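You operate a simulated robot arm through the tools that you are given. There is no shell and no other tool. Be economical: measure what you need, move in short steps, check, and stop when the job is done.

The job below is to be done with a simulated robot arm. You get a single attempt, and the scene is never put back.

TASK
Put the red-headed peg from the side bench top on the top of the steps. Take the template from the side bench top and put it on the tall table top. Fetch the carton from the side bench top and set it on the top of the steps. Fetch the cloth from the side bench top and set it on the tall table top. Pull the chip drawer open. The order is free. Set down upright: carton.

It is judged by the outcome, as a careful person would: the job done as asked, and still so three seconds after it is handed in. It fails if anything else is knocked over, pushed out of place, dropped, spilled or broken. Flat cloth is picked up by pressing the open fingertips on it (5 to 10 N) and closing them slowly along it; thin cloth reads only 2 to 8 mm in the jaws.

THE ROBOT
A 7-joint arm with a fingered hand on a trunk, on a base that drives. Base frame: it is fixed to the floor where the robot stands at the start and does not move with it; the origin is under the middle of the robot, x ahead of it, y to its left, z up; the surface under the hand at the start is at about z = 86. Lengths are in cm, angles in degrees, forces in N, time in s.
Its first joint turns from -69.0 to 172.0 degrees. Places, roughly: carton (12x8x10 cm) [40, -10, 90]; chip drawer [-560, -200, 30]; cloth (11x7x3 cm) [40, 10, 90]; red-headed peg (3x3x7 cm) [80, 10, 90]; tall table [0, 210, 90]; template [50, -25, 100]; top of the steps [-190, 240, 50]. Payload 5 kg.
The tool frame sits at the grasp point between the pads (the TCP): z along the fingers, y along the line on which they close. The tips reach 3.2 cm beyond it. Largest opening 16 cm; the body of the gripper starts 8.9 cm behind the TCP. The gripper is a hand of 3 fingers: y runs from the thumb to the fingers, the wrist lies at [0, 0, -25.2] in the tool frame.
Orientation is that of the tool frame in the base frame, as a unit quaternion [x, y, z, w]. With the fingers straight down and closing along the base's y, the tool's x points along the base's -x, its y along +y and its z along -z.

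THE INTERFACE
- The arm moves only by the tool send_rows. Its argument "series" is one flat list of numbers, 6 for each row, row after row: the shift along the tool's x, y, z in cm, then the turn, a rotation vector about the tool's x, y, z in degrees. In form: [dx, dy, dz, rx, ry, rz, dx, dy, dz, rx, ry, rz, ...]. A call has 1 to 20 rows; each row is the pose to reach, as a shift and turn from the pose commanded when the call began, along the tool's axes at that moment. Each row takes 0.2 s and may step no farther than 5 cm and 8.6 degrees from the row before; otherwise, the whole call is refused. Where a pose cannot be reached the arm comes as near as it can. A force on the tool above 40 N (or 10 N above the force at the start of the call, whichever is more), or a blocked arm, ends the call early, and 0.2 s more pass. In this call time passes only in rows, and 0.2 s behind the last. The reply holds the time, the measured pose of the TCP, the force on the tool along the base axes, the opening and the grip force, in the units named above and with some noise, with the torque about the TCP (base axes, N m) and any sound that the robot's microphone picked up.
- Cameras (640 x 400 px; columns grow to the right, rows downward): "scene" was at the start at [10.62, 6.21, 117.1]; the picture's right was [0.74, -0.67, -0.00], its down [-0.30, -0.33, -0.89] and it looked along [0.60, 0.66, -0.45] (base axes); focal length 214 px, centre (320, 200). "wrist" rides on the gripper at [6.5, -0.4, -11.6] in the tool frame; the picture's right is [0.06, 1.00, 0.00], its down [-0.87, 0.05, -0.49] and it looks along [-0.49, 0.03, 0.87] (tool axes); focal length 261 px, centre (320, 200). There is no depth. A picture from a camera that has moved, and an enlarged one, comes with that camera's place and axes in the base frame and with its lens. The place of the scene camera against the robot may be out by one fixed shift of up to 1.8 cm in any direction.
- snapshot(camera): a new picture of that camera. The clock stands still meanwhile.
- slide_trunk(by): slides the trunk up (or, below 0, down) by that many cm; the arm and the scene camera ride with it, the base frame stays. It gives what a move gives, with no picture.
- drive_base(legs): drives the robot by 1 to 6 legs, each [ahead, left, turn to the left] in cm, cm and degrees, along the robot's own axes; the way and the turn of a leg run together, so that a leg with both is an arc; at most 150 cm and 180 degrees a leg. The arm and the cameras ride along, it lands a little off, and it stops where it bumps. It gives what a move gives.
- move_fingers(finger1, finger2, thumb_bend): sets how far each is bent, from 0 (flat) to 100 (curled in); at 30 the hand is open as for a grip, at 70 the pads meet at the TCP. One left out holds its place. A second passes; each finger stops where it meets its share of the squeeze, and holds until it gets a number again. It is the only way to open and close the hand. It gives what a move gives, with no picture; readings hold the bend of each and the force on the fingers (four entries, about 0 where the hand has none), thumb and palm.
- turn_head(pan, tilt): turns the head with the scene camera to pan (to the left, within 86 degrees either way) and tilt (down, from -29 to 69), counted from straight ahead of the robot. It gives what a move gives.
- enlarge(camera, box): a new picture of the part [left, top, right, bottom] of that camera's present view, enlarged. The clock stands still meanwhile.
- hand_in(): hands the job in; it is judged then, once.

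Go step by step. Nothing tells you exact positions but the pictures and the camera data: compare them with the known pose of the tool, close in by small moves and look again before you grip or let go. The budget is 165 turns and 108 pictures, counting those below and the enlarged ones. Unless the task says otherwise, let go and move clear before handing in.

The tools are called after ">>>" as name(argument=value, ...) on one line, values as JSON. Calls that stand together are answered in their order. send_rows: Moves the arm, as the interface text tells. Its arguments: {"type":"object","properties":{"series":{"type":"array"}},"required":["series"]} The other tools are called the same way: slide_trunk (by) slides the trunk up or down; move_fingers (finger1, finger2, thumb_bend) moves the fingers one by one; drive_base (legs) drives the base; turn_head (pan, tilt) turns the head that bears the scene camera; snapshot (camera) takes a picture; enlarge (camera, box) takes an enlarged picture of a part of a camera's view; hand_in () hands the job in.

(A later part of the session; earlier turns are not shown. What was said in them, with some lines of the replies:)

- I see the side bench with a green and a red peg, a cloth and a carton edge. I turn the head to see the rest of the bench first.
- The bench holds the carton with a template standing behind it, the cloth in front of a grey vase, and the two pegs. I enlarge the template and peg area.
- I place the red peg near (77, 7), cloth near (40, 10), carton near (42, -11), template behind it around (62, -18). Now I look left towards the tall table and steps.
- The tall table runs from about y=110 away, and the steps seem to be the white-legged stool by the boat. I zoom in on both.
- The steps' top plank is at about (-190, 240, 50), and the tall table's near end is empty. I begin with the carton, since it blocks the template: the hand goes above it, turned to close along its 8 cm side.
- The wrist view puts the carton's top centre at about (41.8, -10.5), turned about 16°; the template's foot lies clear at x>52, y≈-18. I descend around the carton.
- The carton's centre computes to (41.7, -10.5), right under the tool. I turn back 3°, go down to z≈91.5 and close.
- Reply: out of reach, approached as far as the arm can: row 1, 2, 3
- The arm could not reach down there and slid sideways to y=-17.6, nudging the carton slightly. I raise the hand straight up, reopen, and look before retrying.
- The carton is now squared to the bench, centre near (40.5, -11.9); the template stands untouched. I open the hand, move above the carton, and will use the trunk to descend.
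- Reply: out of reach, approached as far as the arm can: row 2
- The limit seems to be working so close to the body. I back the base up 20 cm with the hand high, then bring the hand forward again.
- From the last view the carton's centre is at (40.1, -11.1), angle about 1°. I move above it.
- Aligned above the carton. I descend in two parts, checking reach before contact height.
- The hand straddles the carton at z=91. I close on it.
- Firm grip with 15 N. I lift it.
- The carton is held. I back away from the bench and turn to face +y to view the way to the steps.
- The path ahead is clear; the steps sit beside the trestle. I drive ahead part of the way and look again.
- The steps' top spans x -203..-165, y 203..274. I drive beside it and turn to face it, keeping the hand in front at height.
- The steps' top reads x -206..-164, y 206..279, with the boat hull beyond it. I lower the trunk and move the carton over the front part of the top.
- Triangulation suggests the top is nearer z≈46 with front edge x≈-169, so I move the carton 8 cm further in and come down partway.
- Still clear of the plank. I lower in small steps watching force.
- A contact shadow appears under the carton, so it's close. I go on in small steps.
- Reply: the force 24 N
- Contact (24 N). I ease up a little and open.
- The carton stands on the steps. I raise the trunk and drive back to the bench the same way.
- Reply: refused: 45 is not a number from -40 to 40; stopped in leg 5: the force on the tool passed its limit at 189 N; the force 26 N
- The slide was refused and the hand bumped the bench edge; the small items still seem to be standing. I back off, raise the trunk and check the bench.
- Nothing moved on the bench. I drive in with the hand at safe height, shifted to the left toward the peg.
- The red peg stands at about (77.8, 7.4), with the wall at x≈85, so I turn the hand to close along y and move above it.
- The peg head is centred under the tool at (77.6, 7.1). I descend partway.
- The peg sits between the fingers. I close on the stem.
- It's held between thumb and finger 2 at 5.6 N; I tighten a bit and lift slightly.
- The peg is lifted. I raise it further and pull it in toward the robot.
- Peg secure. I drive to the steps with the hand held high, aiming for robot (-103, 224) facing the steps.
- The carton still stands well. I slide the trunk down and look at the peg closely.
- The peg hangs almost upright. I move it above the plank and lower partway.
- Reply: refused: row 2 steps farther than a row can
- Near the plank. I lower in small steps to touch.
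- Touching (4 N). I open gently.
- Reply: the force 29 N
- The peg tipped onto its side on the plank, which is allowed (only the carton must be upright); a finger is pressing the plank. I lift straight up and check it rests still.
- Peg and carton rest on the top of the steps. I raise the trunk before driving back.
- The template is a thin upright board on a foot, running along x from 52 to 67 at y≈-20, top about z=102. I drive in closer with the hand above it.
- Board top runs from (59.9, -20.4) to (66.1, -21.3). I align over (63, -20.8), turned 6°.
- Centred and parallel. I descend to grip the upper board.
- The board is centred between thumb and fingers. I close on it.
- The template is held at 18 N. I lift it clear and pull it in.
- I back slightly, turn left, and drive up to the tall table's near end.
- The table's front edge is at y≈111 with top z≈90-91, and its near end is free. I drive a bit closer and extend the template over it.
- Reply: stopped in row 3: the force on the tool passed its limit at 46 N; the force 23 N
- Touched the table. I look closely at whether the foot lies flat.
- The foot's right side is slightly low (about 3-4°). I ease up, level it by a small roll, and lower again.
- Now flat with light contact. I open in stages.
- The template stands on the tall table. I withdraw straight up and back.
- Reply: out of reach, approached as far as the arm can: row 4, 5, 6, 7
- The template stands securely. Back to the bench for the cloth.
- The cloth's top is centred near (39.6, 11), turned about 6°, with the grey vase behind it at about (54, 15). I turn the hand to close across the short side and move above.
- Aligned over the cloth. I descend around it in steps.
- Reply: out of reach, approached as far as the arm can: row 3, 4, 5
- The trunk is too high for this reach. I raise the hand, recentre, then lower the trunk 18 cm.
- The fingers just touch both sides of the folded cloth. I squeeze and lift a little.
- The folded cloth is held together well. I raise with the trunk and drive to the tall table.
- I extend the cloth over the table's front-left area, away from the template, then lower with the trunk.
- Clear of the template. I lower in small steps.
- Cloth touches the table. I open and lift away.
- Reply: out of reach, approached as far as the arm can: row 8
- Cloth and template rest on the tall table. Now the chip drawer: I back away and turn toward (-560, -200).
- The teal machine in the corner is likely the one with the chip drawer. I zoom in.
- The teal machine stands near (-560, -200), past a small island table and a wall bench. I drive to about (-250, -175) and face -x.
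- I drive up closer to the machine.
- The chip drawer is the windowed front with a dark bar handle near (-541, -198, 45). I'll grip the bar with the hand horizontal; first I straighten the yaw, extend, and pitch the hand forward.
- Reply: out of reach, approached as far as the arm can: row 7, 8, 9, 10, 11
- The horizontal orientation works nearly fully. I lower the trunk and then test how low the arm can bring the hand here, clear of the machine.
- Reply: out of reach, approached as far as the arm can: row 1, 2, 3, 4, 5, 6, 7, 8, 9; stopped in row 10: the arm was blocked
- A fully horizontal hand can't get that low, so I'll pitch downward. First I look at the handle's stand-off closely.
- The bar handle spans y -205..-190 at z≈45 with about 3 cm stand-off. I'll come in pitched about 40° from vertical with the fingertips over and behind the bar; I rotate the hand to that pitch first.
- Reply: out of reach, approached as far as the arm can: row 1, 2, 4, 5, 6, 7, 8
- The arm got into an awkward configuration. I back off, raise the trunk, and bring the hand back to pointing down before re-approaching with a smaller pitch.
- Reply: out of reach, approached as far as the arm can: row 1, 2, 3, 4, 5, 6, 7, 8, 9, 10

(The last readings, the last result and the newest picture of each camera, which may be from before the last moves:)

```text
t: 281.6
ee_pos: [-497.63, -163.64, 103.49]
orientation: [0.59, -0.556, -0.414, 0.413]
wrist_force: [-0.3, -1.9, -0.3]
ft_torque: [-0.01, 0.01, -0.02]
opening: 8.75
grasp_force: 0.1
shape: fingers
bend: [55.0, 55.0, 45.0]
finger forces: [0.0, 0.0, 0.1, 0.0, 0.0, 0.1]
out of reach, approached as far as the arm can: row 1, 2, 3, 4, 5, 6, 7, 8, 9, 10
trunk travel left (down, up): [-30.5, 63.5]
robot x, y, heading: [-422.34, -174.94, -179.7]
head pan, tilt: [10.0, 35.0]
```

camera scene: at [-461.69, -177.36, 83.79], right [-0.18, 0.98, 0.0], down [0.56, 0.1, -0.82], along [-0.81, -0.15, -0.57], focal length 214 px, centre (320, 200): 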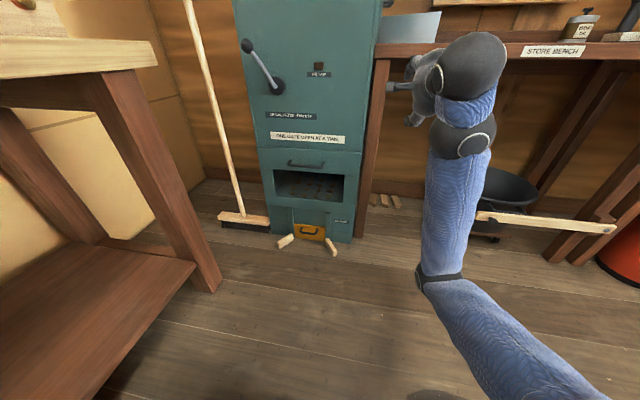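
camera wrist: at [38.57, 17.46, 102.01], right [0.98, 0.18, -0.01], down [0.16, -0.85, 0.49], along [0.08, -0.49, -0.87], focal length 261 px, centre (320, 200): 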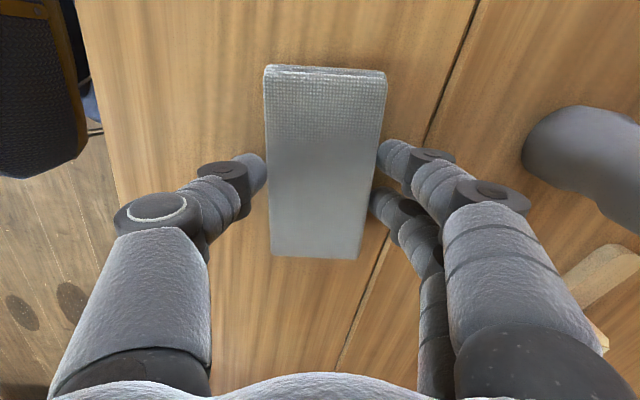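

>>> send_rows(series=[0, 4.3, -1.4, 0, 0, 0, 0, 8.6, -2.8, 0, 0, 0, 0, 12.9, -4.2, 0, 0, 0, 0, 17.1, -5.6, 0, 0, 0, 0, 21.4, -7, 0, 0, 0])

>>> send_rows(series=[0, 0, 0, 8, 0, 0, 0, 0, 0, 16, 0, 0, 0, 0, 0, 24, 0, 0, 0, 0, 0, 32, 0, 0])

>>> turn_head(pan=-10, tilt=15)

>>> snapshot(camera="scene")

```text
t: 282.8
ee_pos: [-502.98, -159.32, 113.48]
orientation: [0.591, -0.556, -0.414, 0.413]
wrist_force: [-0.5, -1.0, -0.2]
ft_torque: [0.01, 0.02, -0.06]
opening: 8.75
grasp_force: 0.1
shape: fingers
bend: [55.0, 55.0, 45.0]
finger forces: [0.0, 0.1, 0.0, 0.1, 0.1, 0.0]
out of reach, approached as far as the arm can: row 1, 2, 3, 4, 5
trunk travel left (down, up): [-30.5, 63.5]
robot x, y, heading: [-422.2, -175.07, -179.6]
head pan, tilt: [10.0, 35.0]
```

```text
t: 283.8
ee_pos: [-503.11, -159.26, 113.38]
orientation: [0.59, -0.556, -0.415, 0.413]
wrist_force: [-0.6, 0.7, 1.2]
ft_torque: [-0.02, 0.02, 0.02]
opening: 8.73
grasp_force: 0.1
shape: fingers
bend: [55.0, 55.0, 45.0]
finger forces: [0.1, 0.0, 0.0, 0.0, 0.1, 0.0]
out of reach, approached as far as the arm can: row 1, 2, 3, 4
trunk travel left (down, up): [-30.5, 63.5]
robot x, y, heading: [-422.12, -175.24, -179.6]
head pan, tilt: [10.0, 35.0]
```

```text
t: 284.6
ee_pos: [-503.09, -159.24, 113.41]
orientation: [0.59, -0.556, -0.415, 0.413]
wrist_force: [0.5, -0.7, -0.1]
ft_torque: [0.01, -0.01, -0.01]
opening: 8.71
grasp_force: 0.1
shape: fingers
bend: [55.0, 55.0, 45.0]
finger forces: [0.0, 0.0, 0.0, 0.0, 0.0, 0.1]
trunk travel left (down, up): [-30.5, 63.5]
robot x, y, heading: [-422.25, -174.84, -179.9]
head pan, tilt: [-10.0, 15.0]
```

```text
23 pictures are left
camera scene: at [-437.19, -174.1, 116.99], right [0.17, 0.99, 0.0], down [0.26, -0.04, -0.97], along [-0.95, 0.16, -0.26], focal length 214 px, centre (320, 200)
```

scene: 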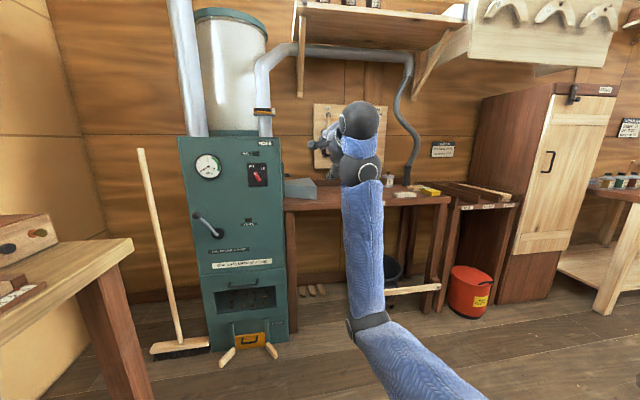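

The elbow is folded low. I back up for space, then stretch the arm forward so the elbow can come up before pitching the hand down.

>>> drive_base(legs=[[-60, 0, 0]])

>>> send_rows(series=[0, 0, 4, 0, 0, 0, 0, 0, 8, 0, 0, 0, 0, 0, 12, 0, 0, 0, 0, 0, 16, 0, 0, 0, 0, 0, 20, 0, 0, 0])

>>> send_rows(series=[0, 0, 0, 8, 0, 0, 0, 0, 0, 16, 0, 0, 0, 0, 0, 24, 0, 0, 0, 0, 0, 32, 0, 0, 0, 0, 0, 40, 0, 0, 0, 0, 0, 48, 0, 0])

```text
t: 288.0
ee_pos: [-443.14, -158.76, 113.36]
orientation: [0.589, -0.557, -0.415, 0.413]
wrist_force: [-0.1, 1.1, 0.7]
ft_torque: [0.01, 0.03, -0.03]
opening: 8.74
grasp_force: 0.1
shape: fingers
bend: [55.0, 55.0, 45.0]
finger forces: [0.1, 0.1, 0.0, 0.0, 0.0, 0.0]
trunk travel left (down, up): [-30.5, 63.5]
robot x, y, heading: [-362.56, -174.94, -179.8]
head pan, tilt: [-10.0, 15.0]
```

```text
t: 289.2
ee_pos: [-462.1, -159.3, 107.06]
orientation: [0.591, -0.556, -0.415, 0.412]
wrist_force: [-1.1, -0.8, 1.1]
ft_torque: [-0.01, -0.02, 0.04]
opening: 8.74
grasp_force: 0.0
shape: fingers
bend: [55.0, 55.0, 45.0]
finger forces: [0.1, 0.1, 0.0, 0.1, 0.0, 0.1]
trunk travel left (down, up): [-30.5, 63.5]
robot x, y, heading: [-362.19, -175.0, -179.5]
head pan, tilt: [-10.0, 15.0]
```

```text
t: 290.6
ee_pos: [-462.77, -159.73, 104.1]
orientation: [0.672, -0.64, -0.268, 0.258]
wrist_force: [0.5, -0.4, -0.6]
ft_torque: [0.01, -0.01, -0.01]
opening: 8.74
grasp_force: 0.0
shape: fingers
bend: [55.0, 55.0, 45.0]
finger forces: [0.1, 0.0, 0.0, 0.1, 0.1, 0.1]
out of reach, approached as far as the arm can: row 4, 5, 6
trunk travel left (down, up): [-30.5, 63.5]
robot x, y, heading: [-362.53, -174.7, -180.1]
head pan, tilt: [-10.0, 15.0]
```

The pitch is now 44° with the arm stretched. I lower the trunk and bring the hand down and slightly in, in open space.

>>> slide_trunk(by=-30)

>>> send_rows(series=[0, -4, 0, 0, 0, 0, 0, -8, 0, 0, 0, 0, 0, -12, 0, 0, 0, 0, 0, -16, 0, 0, 0, 0])

>>> snapshot(camera="scene")

```text
t: 293.6
ee_pos: [-462.85, -159.64, 74.22]
orientation: [0.672, -0.64, -0.269, 0.258]
wrist_force: [-0.1, 0.3, 0.9]
ft_torque: [0.01, 0.0, 0.02]
opening: 8.74
grasp_force: 0.0
shape: fingers
bend: [55.0, 55.0, 45.0]
finger forces: [0.1, 0.1, 0.0, 0.0, 0.0, 0.0]
trunk travel left (down, up): [-0.5, 93.5]
robot x, y, heading: [-362.31, -175.11, -179.9]
head pan, tilt: [-10.0, 15.0]
```

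```text
t: 294.6
ee_pos: [-459.21, -159.5, 65.29]
orientation: [0.672, -0.64, -0.269, 0.259]
wrist_force: [0.4, 0.2, -0.6]
ft_torque: [-0.01, 0.08, -0.01]
opening: 8.73
grasp_force: 0.1
shape: fingers
bend: [55.0, 55.0, 45.0]
finger forces: [0.0, 0.1, 0.0, 0.0, 0.0, 0.0]
out of reach, approached as far as the arm can: row 1, 2, 3, 4
trunk travel left (down, up): [-0.5, 93.5]
robot x, y, heading: [-362.15, -174.77, -179.5]
head pan, tilt: [-10.0, 15.0]
```

```text
22 pictures are left
camera scene: at [-377.21, -173.79, 86.99], right [0.17, 0.99, 0.0], down [0.26, -0.04, -0.97], along [-0.95, 0.16, -0.26], focal length 214 px, centre (320, 200)
```

scene: 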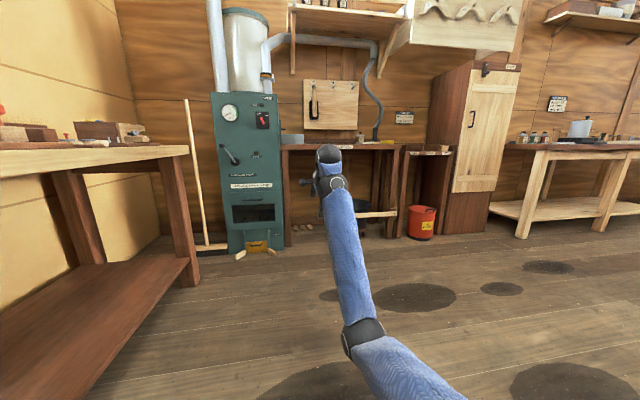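

The elbow is still under. I try pitching the hand fully down at full stretch, where the elbow should be free to come up.

>>> send_rows(series=[0, 1.4, 1.4, 7.5, 0, 0, 0, 1.4, 1.4, 15, 0, 0, 0, 1.4, 1.4, 22, 0, 0, 0, 1.4, 1.4, 30, 0, 0, 0, 1.4, 1.4, 37, 0, 0, 0, 1.4, 1.4, 44, 0, 0])

```text
t: 296.0
ee_pos: [-470.07, -150.49, 48.75]
orientation: [0.723, -0.673, -0.129, 0.089]
wrist_force: [-2.6, -1.5, -4.0]
ft_torque: [0.07, -0.01, -0.05]
opening: 8.74
grasp_force: 0.2
shape: fingers
bend: [55.0, 55.0, 45.0]
finger forces: [0.0, 0.0, 0.1, 0.0, 0.0, 0.0]
out of reach, approached as far as the arm can: row 1, 2, 3, 4, 5, 6
trunk travel left (down, up): [-0.5, 93.5]
robot x, y, heading: [-362.87, -174.84, -179.9]
head pan, tilt: [-10.0, 15.0]
```

The hand is now nearly pointing down (18°) and low. I retract a little toward the body and see which way the elbow bends.

>>> send_rows(series=[0, -3, -2, 2, 0, 0, 0, -6, -5, 4, 0, 0, 0, -9, -8, 6, 0, 0, 0, -12, -10, 8, 0, 0, 0, -15, -12, 10, 0, 0, 0, -18, -12, 12, 0, 0, 0, -21, -12, 15, 0, 0])

>>> snapshot(camera="scene")

```text
t: 297.6
ee_pos: [-470.0, -149.41, 47.2]
orientation: [0.725, -0.675, -0.117, 0.077]
wrist_force: [-0.1, 0.4, 0.2]
ft_torque: [-0.01, 0.02, 0.0]
opening: 8.78
grasp_force: 0.0
shape: fingers
bend: [55.0, 55.0, 45.0]
finger forces: [0.1, 0.1, 0.0, 0.0, 0.0, 0.1]
out of reach, approached as far as the arm can: row 1, 2, 3, 4, 5, 6, 7
trunk travel left (down, up): [-0.5, 93.5]
robot x, y, heading: [-362.4, -175.05, -179.7]
head pan, tilt: [-10.0, 15.0]
```

```text
21 pictures are left
camera scene: at [-377.18, -173.79, 86.99], right [0.17, 0.99, 0.0], down [0.26, -0.04, -0.97], along [-0.95, 0.16, -0.26], focal length 214 px, centre (320, 200)
```

scene: 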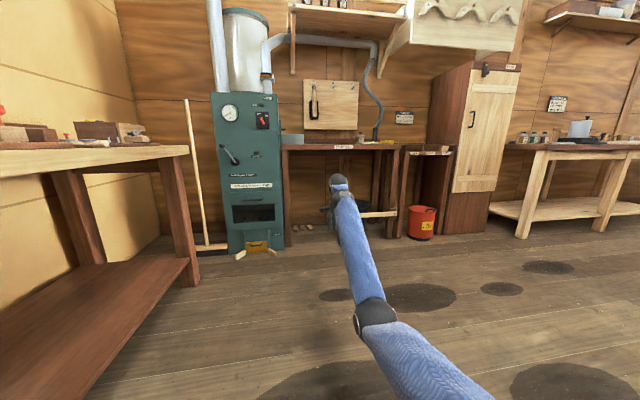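

The arm is straight but reluctant to fold. I try moving the hand up and across to the robot's left, which should push the elbow out to the right as before.

>>> send_rows(series=[3.53, -1.35, -2.86, 0, 0, 0, 7.06, -2.7, -5.72, 0, 0, 0, 10.6, -4.05, -8.6, 0, 0, 0, 14.1, -5.4, -11.4, 0, 0, 0, 17.6, -6.75, -14.3, 0, 0, 0, 21.2, -8.1, -17.2, 0, 0, 0, 24.7, -9.45, -20, 0, 0, 0, 28.2, -10.8, -22.9, 0, 0, 0, 31.8, -12.15, -25.7, 0, 0, 0, 35.3, -13.5, -28.6, 0, 0, 0, 38.8, -14.85, -31.5, 0, 0, 0, 42.4, -16.2, -34.3, 0, 0, 0, 45.9, -17.6, -37.2, 0, 0, 0])

>>> snapshot(camera="scene")

```text
t: 300.6
ee_pos: [-464.39, -195.77, 49.91]
orientation: [0.73, -0.681, -0.055, 0.015]
wrist_force: [-1.4, -0.8, -4.7]
ft_torque: [0.1, -0.07, -0.01]
opening: 8.76
grasp_force: 0.1
shape: fingers
bend: [55.0, 55.0, 45.0]
finger forces: [0.1, 0.1, 0.0, 0.1, 0.0, 0.0]
out of reach, approached as far as the arm can: row 1, 2, 3, 4, 5, 6, 7, 8, 9, 10, 11, 12, 13
trunk travel left (down, up): [-0.5, 93.5]
robot x, y, heading: [-362.6, -174.84, -180.0]
head pan, tilt: [-10.0, 15.0]
stopped in row 13: the arm was blocked; the commanded pose is now the measured one
```

```text
20 pictures are left
camera scene: at [-377.41, -173.81, 86.91], right [0.17, 0.98, 0.0], down [0.26, -0.04, -0.97], along [-0.95, 0.17, -0.26], focal length 214 px, centre (320, 200)
```

scene: 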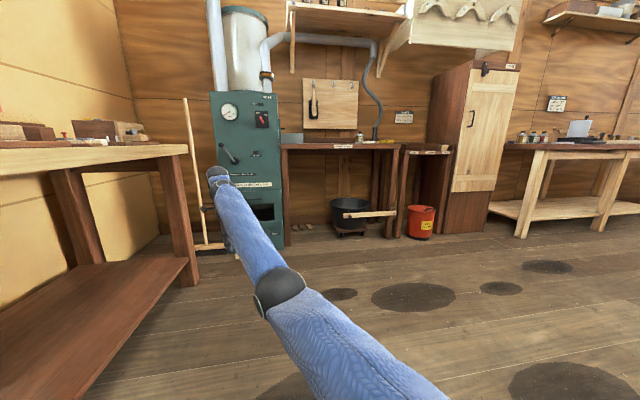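

Useful: the hand is now low, left of the robot and pointing nearly down, which matches the handle's offset if the robot stands at about (-438, -176). I tilt it about 20° toward the machine.

>>> send_rows(series=[0, 0, 0, -6, 0, 0, 0, 0, 0, -12, 0, 0, 0, 0, 0, -19, 0, 0])

>>> turn_head(pan=10, tilt=25)

>>> snapshot(camera="scene")

>>> snapshot(camera="wrist")

```text
t: 301.4
ee_pos: [-464.24, -195.77, 51.07]
orientation: [0.717, -0.662, -0.169, 0.14]
wrist_force: [0.0, -1.1, -0.2]
ft_torque: [0.0, 0.0, 0.0]
opening: 8.78
grasp_force: 0.1
shape: fingers
bend: [55.0, 55.0, 45.0]
finger forces: [0.0, 0.0, 0.0, 0.0, 0.0, 0.0]
trunk travel left (down, up): [-0.5, 93.5]
robot x, y, heading: [-362.5, -174.83, -180.0]
head pan, tilt: [-10.0, 15.0]
```

```text
t: 302.3
ee_pos: [-464.22, -195.84, 50.86]
orientation: [0.716, -0.663, -0.168, 0.138]
wrist_force: [0.4, -0.1, 0.5]
ft_torque: [0.01, 0.02, 0.01]
opening: 8.79
grasp_force: 0.0
shape: fingers
bend: [55.0, 55.0, 45.0]
finger forces: [0.0, 0.0, 0.0, 0.0, 0.0, 0.0]
trunk travel left (down, up): [-0.5, 93.5]
robot x, y, heading: [-362.37, -174.53, -179.8]
head pan, tilt: [10.0, 25.0]
```

```text
19 pictures are left
camera scene: at [-377.05, -176.97, 85.37], right [-0.17, 0.98, 0.0], down [0.42, 0.07, -0.91], along [-0.89, -0.16, -0.42], focal length 214 px, centre (320, 200)
```

scene: 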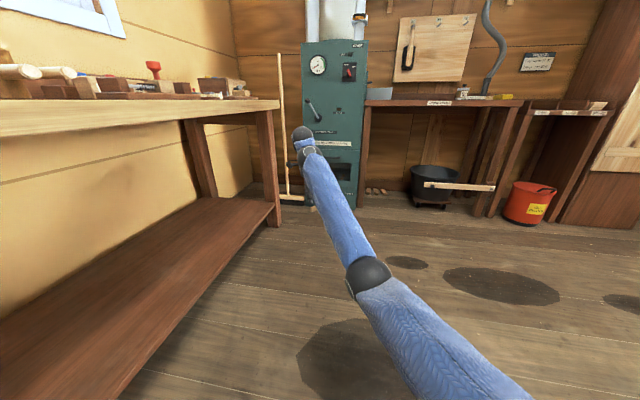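

```text
18 pictures are left
camera wrist: at [-458.56, -202.57, 60.97], right [-0.9, -0.15, 0.42], down [0.1, 0.85, 0.52], along [-0.43, 0.51, -0.75], focal length 261 px, centre (320, 200)
```

wrist: 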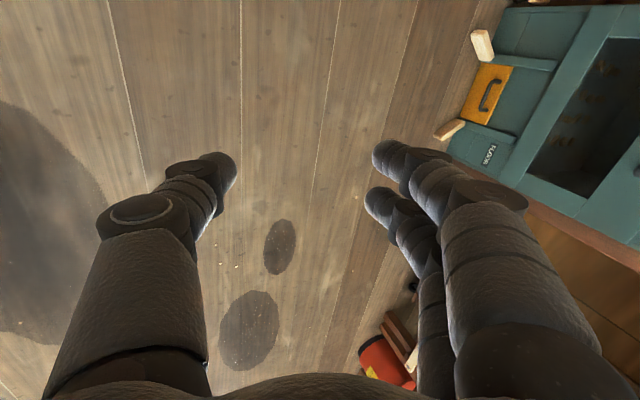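

Pitch is 25° and tips are just above bar height. I drive toward the machine, stopping short, and look.

>>> drive_base(legs=[[60, 1.5, 0]])

>>> snapshot(camera="wrist")

>>> snapshot(camera="scene")

```text
t: 305.7
ee_pos: [-525.29, -197.39, 51.02]
orientation: [0.716, -0.663, -0.168, 0.14]
wrist_force: [-0.1, 0.2, 0.2]
ft_torque: [0.01, 0.03, 0.0]
opening: 8.81
grasp_force: 0.1
shape: fingers
bend: [55.0, 55.0, 45.0]
finger forces: [0.1, 0.1, 0.1, 0.0, 0.0, 0.0]
trunk travel left (down, up): [-0.5, 93.5]
robot x, y, heading: [-423.44, -176.34, -180.0]
head pan, tilt: [10.0, 25.0]
```

```text
17 pictures are left
camera wrist: at [-519.54, -204.15, 60.96], right [-0.9, -0.15, 0.42], down [0.1, 0.85, 0.52], along [-0.43, 0.51, -0.75], focal length 261 px, centre (320, 200)
```

wrist: 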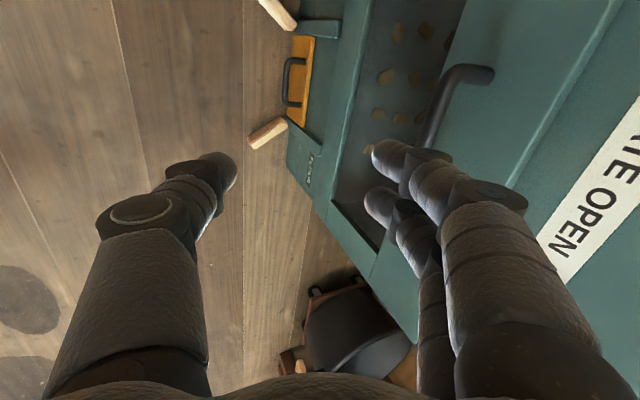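

```text
16 pictures are left
camera scene: at [-438.05, -178.53, 85.37], right [-0.17, 0.98, 0.0], down [0.42, 0.07, -0.91], along [-0.89, -0.16, -0.42], focal length 214 px, centre (320, 200)
```

scene: 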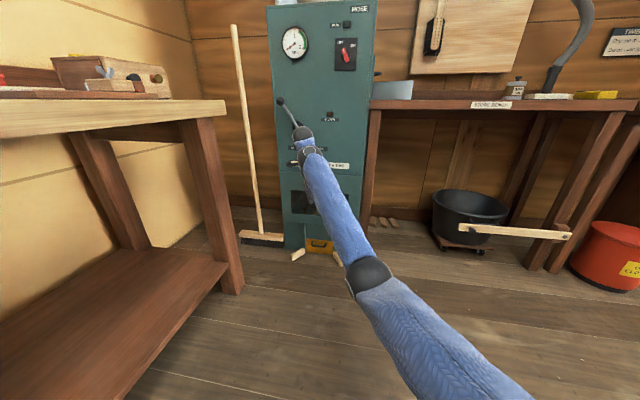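

The bar reads at x≈-538 with about 4 cm of gap to the drawer face at -543. I curl the fingers to a hook and test that the arm can lower 5.5 cm, here in free space.

>>> move_fingers(finger1=66, finger2=66, thumb_bend=40)

>>> send_rows(series=[0.1, -0.8, 1.7, 0, 0, 0, 0.2, -1.6, 3.4, 0, 0, 0, 0.3, -2.3, 5, 0, 0, 0])

```text
t: 306.7
ee_pos: [-525.15, -197.43, 50.99]
orientation: [0.717, -0.662, -0.169, 0.139]
wrist_force: [0.2, 0.0, 0.5]
ft_torque: [0.04, 0.01, 0.02]
opening: 7.62
grasp_force: 0.0
shape: fingers
bend: [66.0, 66.0, 40.0]
finger forces: [0.1, 0.1, 0.0, 0.0, 0.1, 0.0]
trunk travel left (down, up): [-0.5, 93.5]
robot x, y, heading: [-423.3, -176.44, -179.6]
head pan, tilt: [10.0, 25.0]
```

```text
t: 307.5
ee_pos: [-525.26, -197.26, 45.52]
orientation: [0.716, -0.663, -0.169, 0.139]
wrist_force: [-0.2, 0.0, -0.4]
ft_torque: [0.01, 0.01, -0.01]
opening: 7.65
grasp_force: 0.1
shape: fingers
bend: [66.0, 66.0, 40.0]
finger forces: [0.0, 0.0, 0.1, 0.0, 0.0, 0.1]
trunk travel left (down, up): [-0.5, 93.5]
robot x, y, heading: [-423.65, -176.16, -180.1]
head pan, tilt: [10.0, 25.0]
```

Reachable. I raise with the trunk, drive forward so the fingertips are over the gap behind the bar, and check.

>>> slide_trunk(by=7)

>>> drive_base(legs=[[13.5, 0, 0]])

>>> snapshot(camera="wrist")

```text
t: 308.6
ee_pos: [-525.31, -197.34, 52.53]
orientation: [0.717, -0.662, -0.169, 0.14]
wrist_force: [0.6, 0.1, -0.1]
ft_torque: [0.02, -0.04, -0.05]
opening: 7.65
grasp_force: 0.0
shape: fingers
bend: [66.0, 66.0, 40.0]
finger forces: [0.1, 0.1, 0.0, 0.0, 0.0, 0.0]
trunk travel left (down, up): [-7.5, 86.5]
robot x, y, heading: [-423.33, -176.44, -179.9]
head pan, tilt: [10.0, 25.0]
```

```text
t: 310.1
ee_pos: [-538.34, -197.55, 52.67]
orientation: [0.717, -0.662, -0.168, 0.138]
wrist_force: [20.2, 4.8, 0.3]
ft_torque: [-0.09, 0.27, -0.21]
opening: 6.55
grasp_force: 10.1
shape: fingers
bend: [70.0, 69.0, 40.0]
finger forces: [7.3, 13.2, 0.0, 0.0, 0.0, 0.1]
trunk travel left (down, up): [-7.5, 86.5]
robot x, y, heading: [-436.67, -176.12, -180.2]
head pan, tilt: [10.0, 25.0]
stopped in leg 1: the force on the tool passed its limit at 48 N (the readings are from after the stop); the commanded pose is now the measured one
```

```text
15 pictures are left
camera wrist: at [-532.77, -204.34, 62.72], right [-0.9, -0.15, 0.42], down [0.1, 0.85, 0.52], along [-0.43, 0.51, -0.75], focal length 261 px, centre (320, 200)
```

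wrist: 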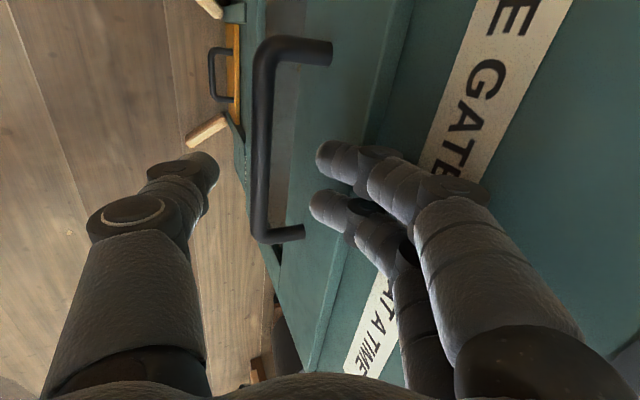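

The fingertips touched the face gently; the bar lies between thumb and fingers as wanted. I back off 2 cm and lower behind the bar.

>>> drive_base(legs=[[-2, 0, 0]])

>>> slide_trunk(by=-6.5)

>>> snapshot(camera="wrist")

```text
t: 310.9
ee_pos: [-536.57, -197.48, 52.67]
orientation: [0.716, -0.663, -0.169, 0.14]
wrist_force: [-0.5, -0.3, 0.6]
ft_torque: [0.02, -0.02, 0.04]
opening: 7.55
grasp_force: 0.1
shape: fingers
bend: [66.0, 66.0, 40.0]
finger forces: [0.1, 0.0, 0.1, 0.0, 0.0, 0.0]
trunk travel left (down, up): [-7.5, 86.5]
robot x, y, heading: [-435.12, -176.42, -179.8]
head pan, tilt: [10.0, 25.0]
```

```text
t: 311.9
ee_pos: [-536.51, -197.51, 46.2]
orientation: [0.717, -0.662, -0.168, 0.139]
wrist_force: [2.4, -0.3, 0.4]
ft_torque: [-0.01, 0.03, -0.03]
opening: 7.55
grasp_force: 1.6
shape: fingers
bend: [66.0, 67.0, 40.0]
finger forces: [0.1, 1.8, 0.0, 0.0, 0.0, 0.0]
trunk travel left (down, up): [-1.0, 93.0]
robot x, y, heading: [-435.14, -176.1, -179.9]
head pan, tilt: [10.0, 25.0]
```

```text
14 pictures are left
camera wrist: at [-530.87, -204.33, 56.16], right [-0.9, -0.15, 0.42], down [0.1, 0.85, 0.52], along [-0.43, 0.51, -0.75], focal length 261 px, centre (320, 200)
```

wrist: 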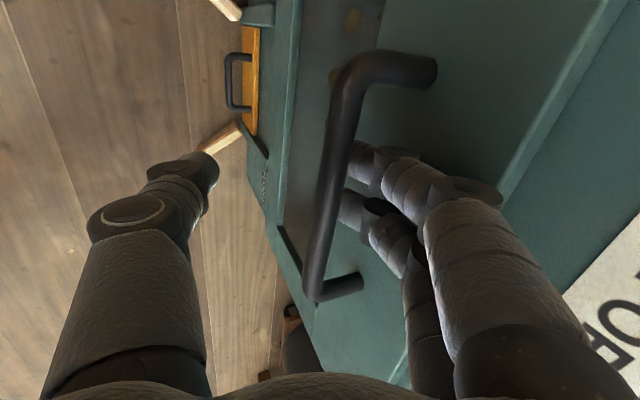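

Both fingers are behind the bar. I close the hand on it.

>>> move_fingers(finger1=76, finger2=76, thumb_bend=72)

>>> snapshot(camera="wrist")

```text
t: 312.9
ee_pos: [-536.54, -197.57, 45.9]
orientation: [0.717, -0.662, -0.168, 0.137]
wrist_force: [-5.8, -1.2, -9.5]
ft_torque: [-0.05, 0.26, -0.1]
opening: 0.66
grasp_force: 11.9
shape: fingers
bend: [74.0, 74.0, 71.0]
finger forces: [8.0, 16.5, 0.1, 0.0, 0.1, 0.0]
trunk travel left (down, up): [-1.0, 93.0]
robot x, y, heading: [-435.11, -176.33, -179.8]
head pan, tilt: [10.0, 25.0]
```

```text
13 pictures are left
camera wrist: at [-530.94, -204.32, 56.01], right [-0.9, -0.15, 0.42], down [0.1, 0.85, 0.52], along [-0.43, 0.51, -0.75], focal length 261 px, centre (320, 200)
```

wrist: 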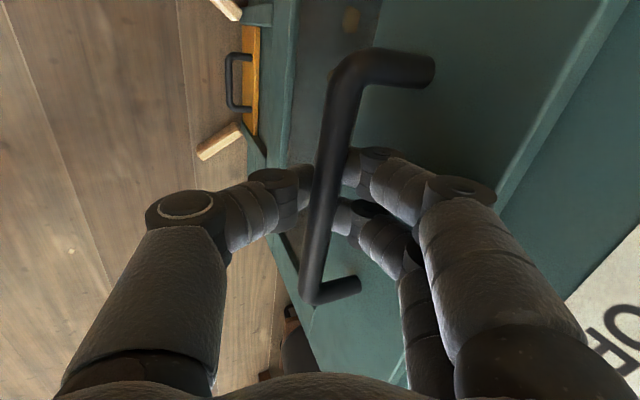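

The bar is enclosed by fingers and thumb. I pull by backing the base.

>>> drive_base(legs=[[-10, 0, 0]])

>>> snapshot(camera="wrist")

```text
t: 314.0
ee_pos: [-526.61, -197.54, 46.16]
orientation: [0.716, -0.663, -0.168, 0.138]
wrist_force: [-3.4, -3.2, -10.9]
ft_torque: [0.1, 0.45, -0.02]
opening: 0.65
grasp_force: 13.6
shape: fingers
bend: [74.0, 73.0, 71.0]
finger forces: [9.1, 17.7, 0.0, 0.0, 0.0, 0.0]
trunk travel left (down, up): [-1.0, 93.0]
robot x, y, heading: [-424.66, -176.19, -180.2]
head pan, tilt: [10.0, 25.0]
```

```text
12 pictures are left
camera wrist: at [-520.99, -204.32, 56.06], right [-0.9, -0.15, 0.42], down [0.1, 0.85, 0.52], along [-0.43, 0.51, -0.75], focal length 261 px, centre (320, 200)
```

wrist: 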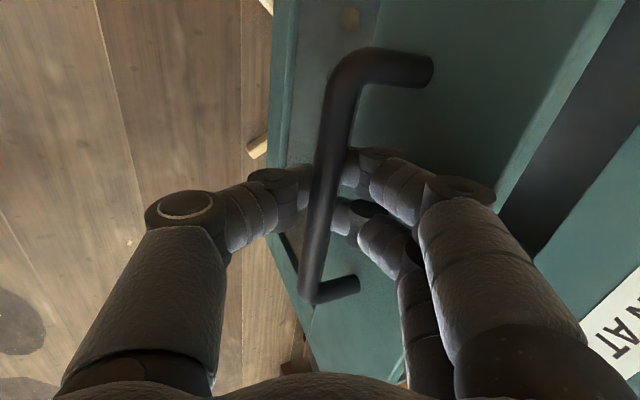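

The drawer is sliding out smoothly (a dark gap shows behind it). I pull further.

>>> drive_base(legs=[[-12, 0, 0]])

```text
t: 315.3
ee_pos: [-514.69, -197.45, 46.02]
orientation: [0.717, -0.662, -0.168, 0.139]
wrist_force: [-3.6, -5.1, -11.1]
ft_torque: [0.09, 0.36, 0.02]
opening: 0.64
grasp_force: 13.5
shape: fingers
bend: [74.0, 73.0, 71.0]
finger forces: [8.6, 17.6, 0.1, 0.0, 0.0, 0.0]
trunk travel left (down, up): [-1.0, 93.0]
robot x, y, heading: [-413.27, -176.53, -180.0]
head pan, tilt: [10.0, 25.0]
```

>>> drive_base(legs=[[-5, 0, 0]])

>>> snapshot(camera="scene")

```text
t: 316.2
ee_pos: [-509.67, -197.47, 45.95]
orientation: [0.717, -0.662, -0.168, 0.138]
wrist_force: [-4.1, -5.3, -10.4]
ft_torque: [0.06, 0.4, 0.01]
opening: 0.65
grasp_force: 13.2
shape: fingers
bend: [74.0, 73.0, 71.0]
finger forces: [8.2, 17.5, 0.0, 0.0, 0.0, 0.0]
trunk travel left (down, up): [-1.0, 93.0]
robot x, y, heading: [-408.08, -176.25, -180.1]
head pan, tilt: [10.0, 25.0]
```

```text
11 pictures are left
camera scene: at [-422.7, -178.53, 85.85], right [-0.17, 0.98, 0.0], down [0.42, 0.07, -0.91], along [-0.89, -0.16, -0.42], focal length 214 px, centre (320, 200)
```

scene: 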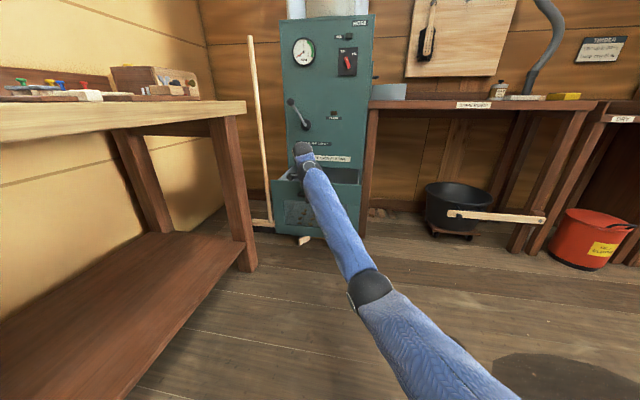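

Open 27 cm with steady low force. I pull a little more to find its stop.

>>> drive_base(legs=[[-5, 0, 0]])

```text
t: 317.1
ee_pos: [-504.74, -197.38, 45.98]
orientation: [0.716, -0.663, -0.168, 0.138]
wrist_force: [-36.5, 2.2, -6.9]
ft_torque: [0.02, -0.13, -0.17]
opening: 2.5
grasp_force: 18.4
shape: fingers
bend: [65.0, 66.0, 72.0]
finger forces: [19.1, 18.0, 0.1, 0.0, 0.0, 0.0]
trunk travel left (down, up): [-1.0, 93.0]
robot x, y, heading: [-402.51, -176.19, -180.4]
head pan, tilt: [10.0, 25.0]
```

The stop is reached: fully open. I open the hand (relieving the pull) and check before lifting out.

>>> move_fingers(finger1=62, finger2=62, thumb_bend=40)

>>> snapshot(camera="wrist")

```text
t: 318.1
ee_pos: [-504.62, -197.35, 46.02]
orientation: [0.717, -0.662, -0.168, 0.139]
wrist_force: [-5.8, 0.1, -0.8]
ft_torque: [0.01, 0.0, -0.02]
opening: 8.81
grasp_force: 3.6
shape: fingers
bend: [60.0, 61.0, 40.0]
finger forces: [3.4, 2.1, 0.0, 0.0, 0.0, 0.1]
trunk travel left (down, up): [-1.0, 93.0]
robot x, y, heading: [-402.99, -176.25, -180.1]
head pan, tilt: [10.0, 25.0]
```

```text
10 pictures are left
camera wrist: at [-499.06, -204.17, 56.1], right [-0.9, -0.14, 0.42], down [0.1, 0.85, 0.52], along [-0.43, 0.51, -0.75], focal length 261 px, centre (320, 200)
```

wrist: 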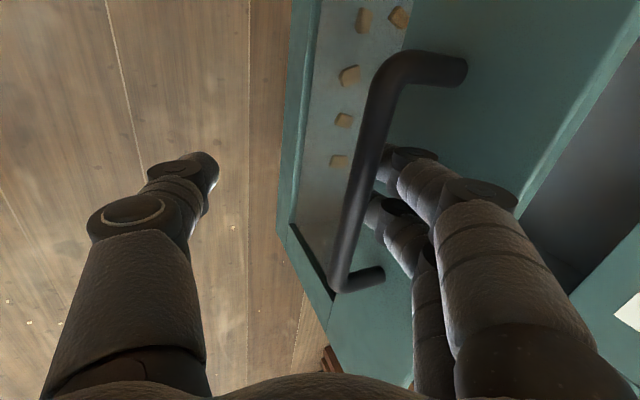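

The fingers are loose behind the bar. I lift them straight out with the trunk and back away.

>>> slide_trunk(by=12)

>>> snapshot(camera="wrist")

```text
t: 319.6
ee_pos: [-504.65, -197.35, 58.07]
orientation: [0.717, -0.662, -0.168, 0.138]
wrist_force: [-0.6, 0.0, -0.2]
ft_torque: [0.02, 0.04, 0.03]
opening: 8.41
grasp_force: 0.1
shape: fingers
bend: [62.0, 62.0, 40.0]
finger forces: [0.0, 0.1, 0.1, 0.0, 0.1, 0.0]
trunk travel left (down, up): [-13.0, 81.0]
robot x, y, heading: [-402.86, -176.1, -180.0]
head pan, tilt: [10.0, 25.0]
```

```text
9 pictures are left
camera wrist: at [-499.05, -204.18, 68.08], right [-0.9, -0.14, 0.42], down [0.1, 0.85, 0.52], along [-0.43, 0.51, -0.75], focal length 261 px, centre (320, 200)
```

wrist: 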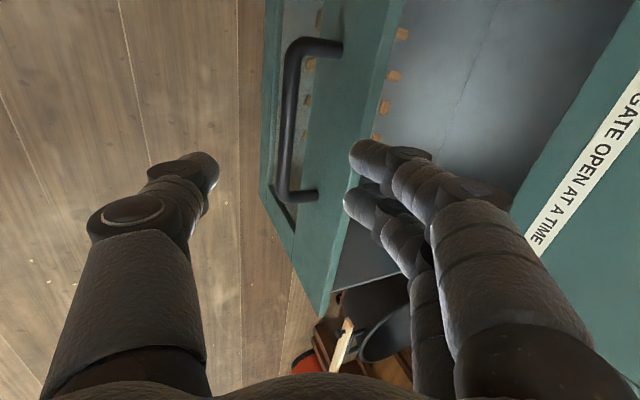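

>>> slide_trunk(by=10)

>>> drive_base(legs=[[-45, 0, 0]])

>>> snapshot(camera="scene")

```text
t: 320.9
ee_pos: [-504.74, -197.35, 68.13]
orientation: [0.716, -0.663, -0.168, 0.138]
wrist_force: [0.3, 1.3, 0.3]
ft_torque: [0.0, -0.01, 0.0]
opening: 8.37
grasp_force: 0.0
shape: fingers
bend: [62.0, 62.0, 40.0]
finger forces: [0.0, 0.0, 0.0, 0.1, 0.1, 0.0]
trunk travel left (down, up): [-23.0, 71.0]
robot x, y, heading: [-402.76, -176.16, -179.9]
head pan, tilt: [10.0, 25.0]
```

```text
t: 323.7
ee_pos: [-459.16, -197.2, 68.25]
orientation: [0.716, -0.664, -0.169, 0.138]
wrist_force: [0.4, -1.5, -0.4]
ft_torque: [0.0, -0.01, 0.0]
opening: 8.39
grasp_force: 0.1
shape: fingers
bend: [62.0, 62.0, 40.0]
finger forces: [0.0, 0.0, 0.0, 0.0, 0.1, 0.0]
trunk travel left (down, up): [-23.0, 71.0]
robot x, y, heading: [-357.13, -176.45, 179.8]
head pan, tilt: [10.0, 25.0]
```

```text
8 pictures are left
camera scene: at [-372.0, -178.5, 107.87], right [-0.17, 0.99, 0.0], down [0.42, 0.07, -0.91], along [-0.89, -0.16, -0.42], focal length 214 px, centre (320, 200)
```

scene: 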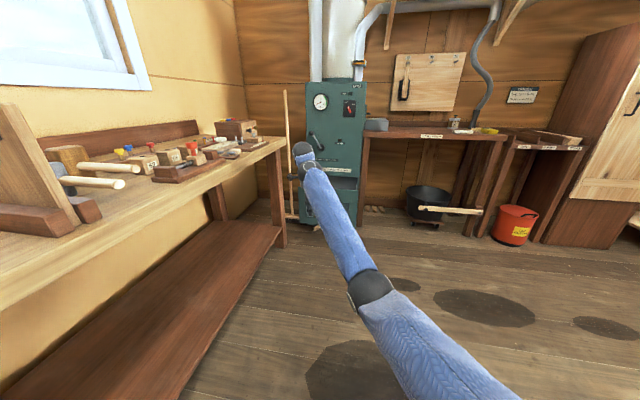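

>>> enlarge(camera="scene", box=[270, 120, 390, 240])

```text
3.33 times, centred on (330, 180) of scene
camera zoom: at [-372.0, -178.5, 107.87], right [-0.17, 0.99, 0.0], down [0.42, 0.07, -0.91], along [-0.89, -0.16, -0.42], focal length 715 px, centre (287, 267)
```

zoom: 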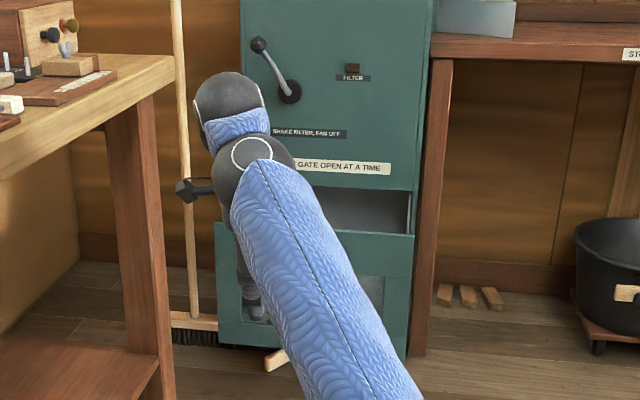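

The drawer stays open, the hand is clear of it, and the other items were standing where I set them when last seen. I hand the job in.

>>> hand_in()

```text
The job is handed in.
```

I finished all five parts and handed the job in: the carton stands upright on the steps, and the red-headed peg is there too, lying on its side because it tipped over when I let go. The template and the cloth are on the tall table, and the chip drawer is open to its stop.

On one drive back, the hand hit the edge of the side bench hard (189 N). In the pictures I took afterwards, nothing on the bench had moved.
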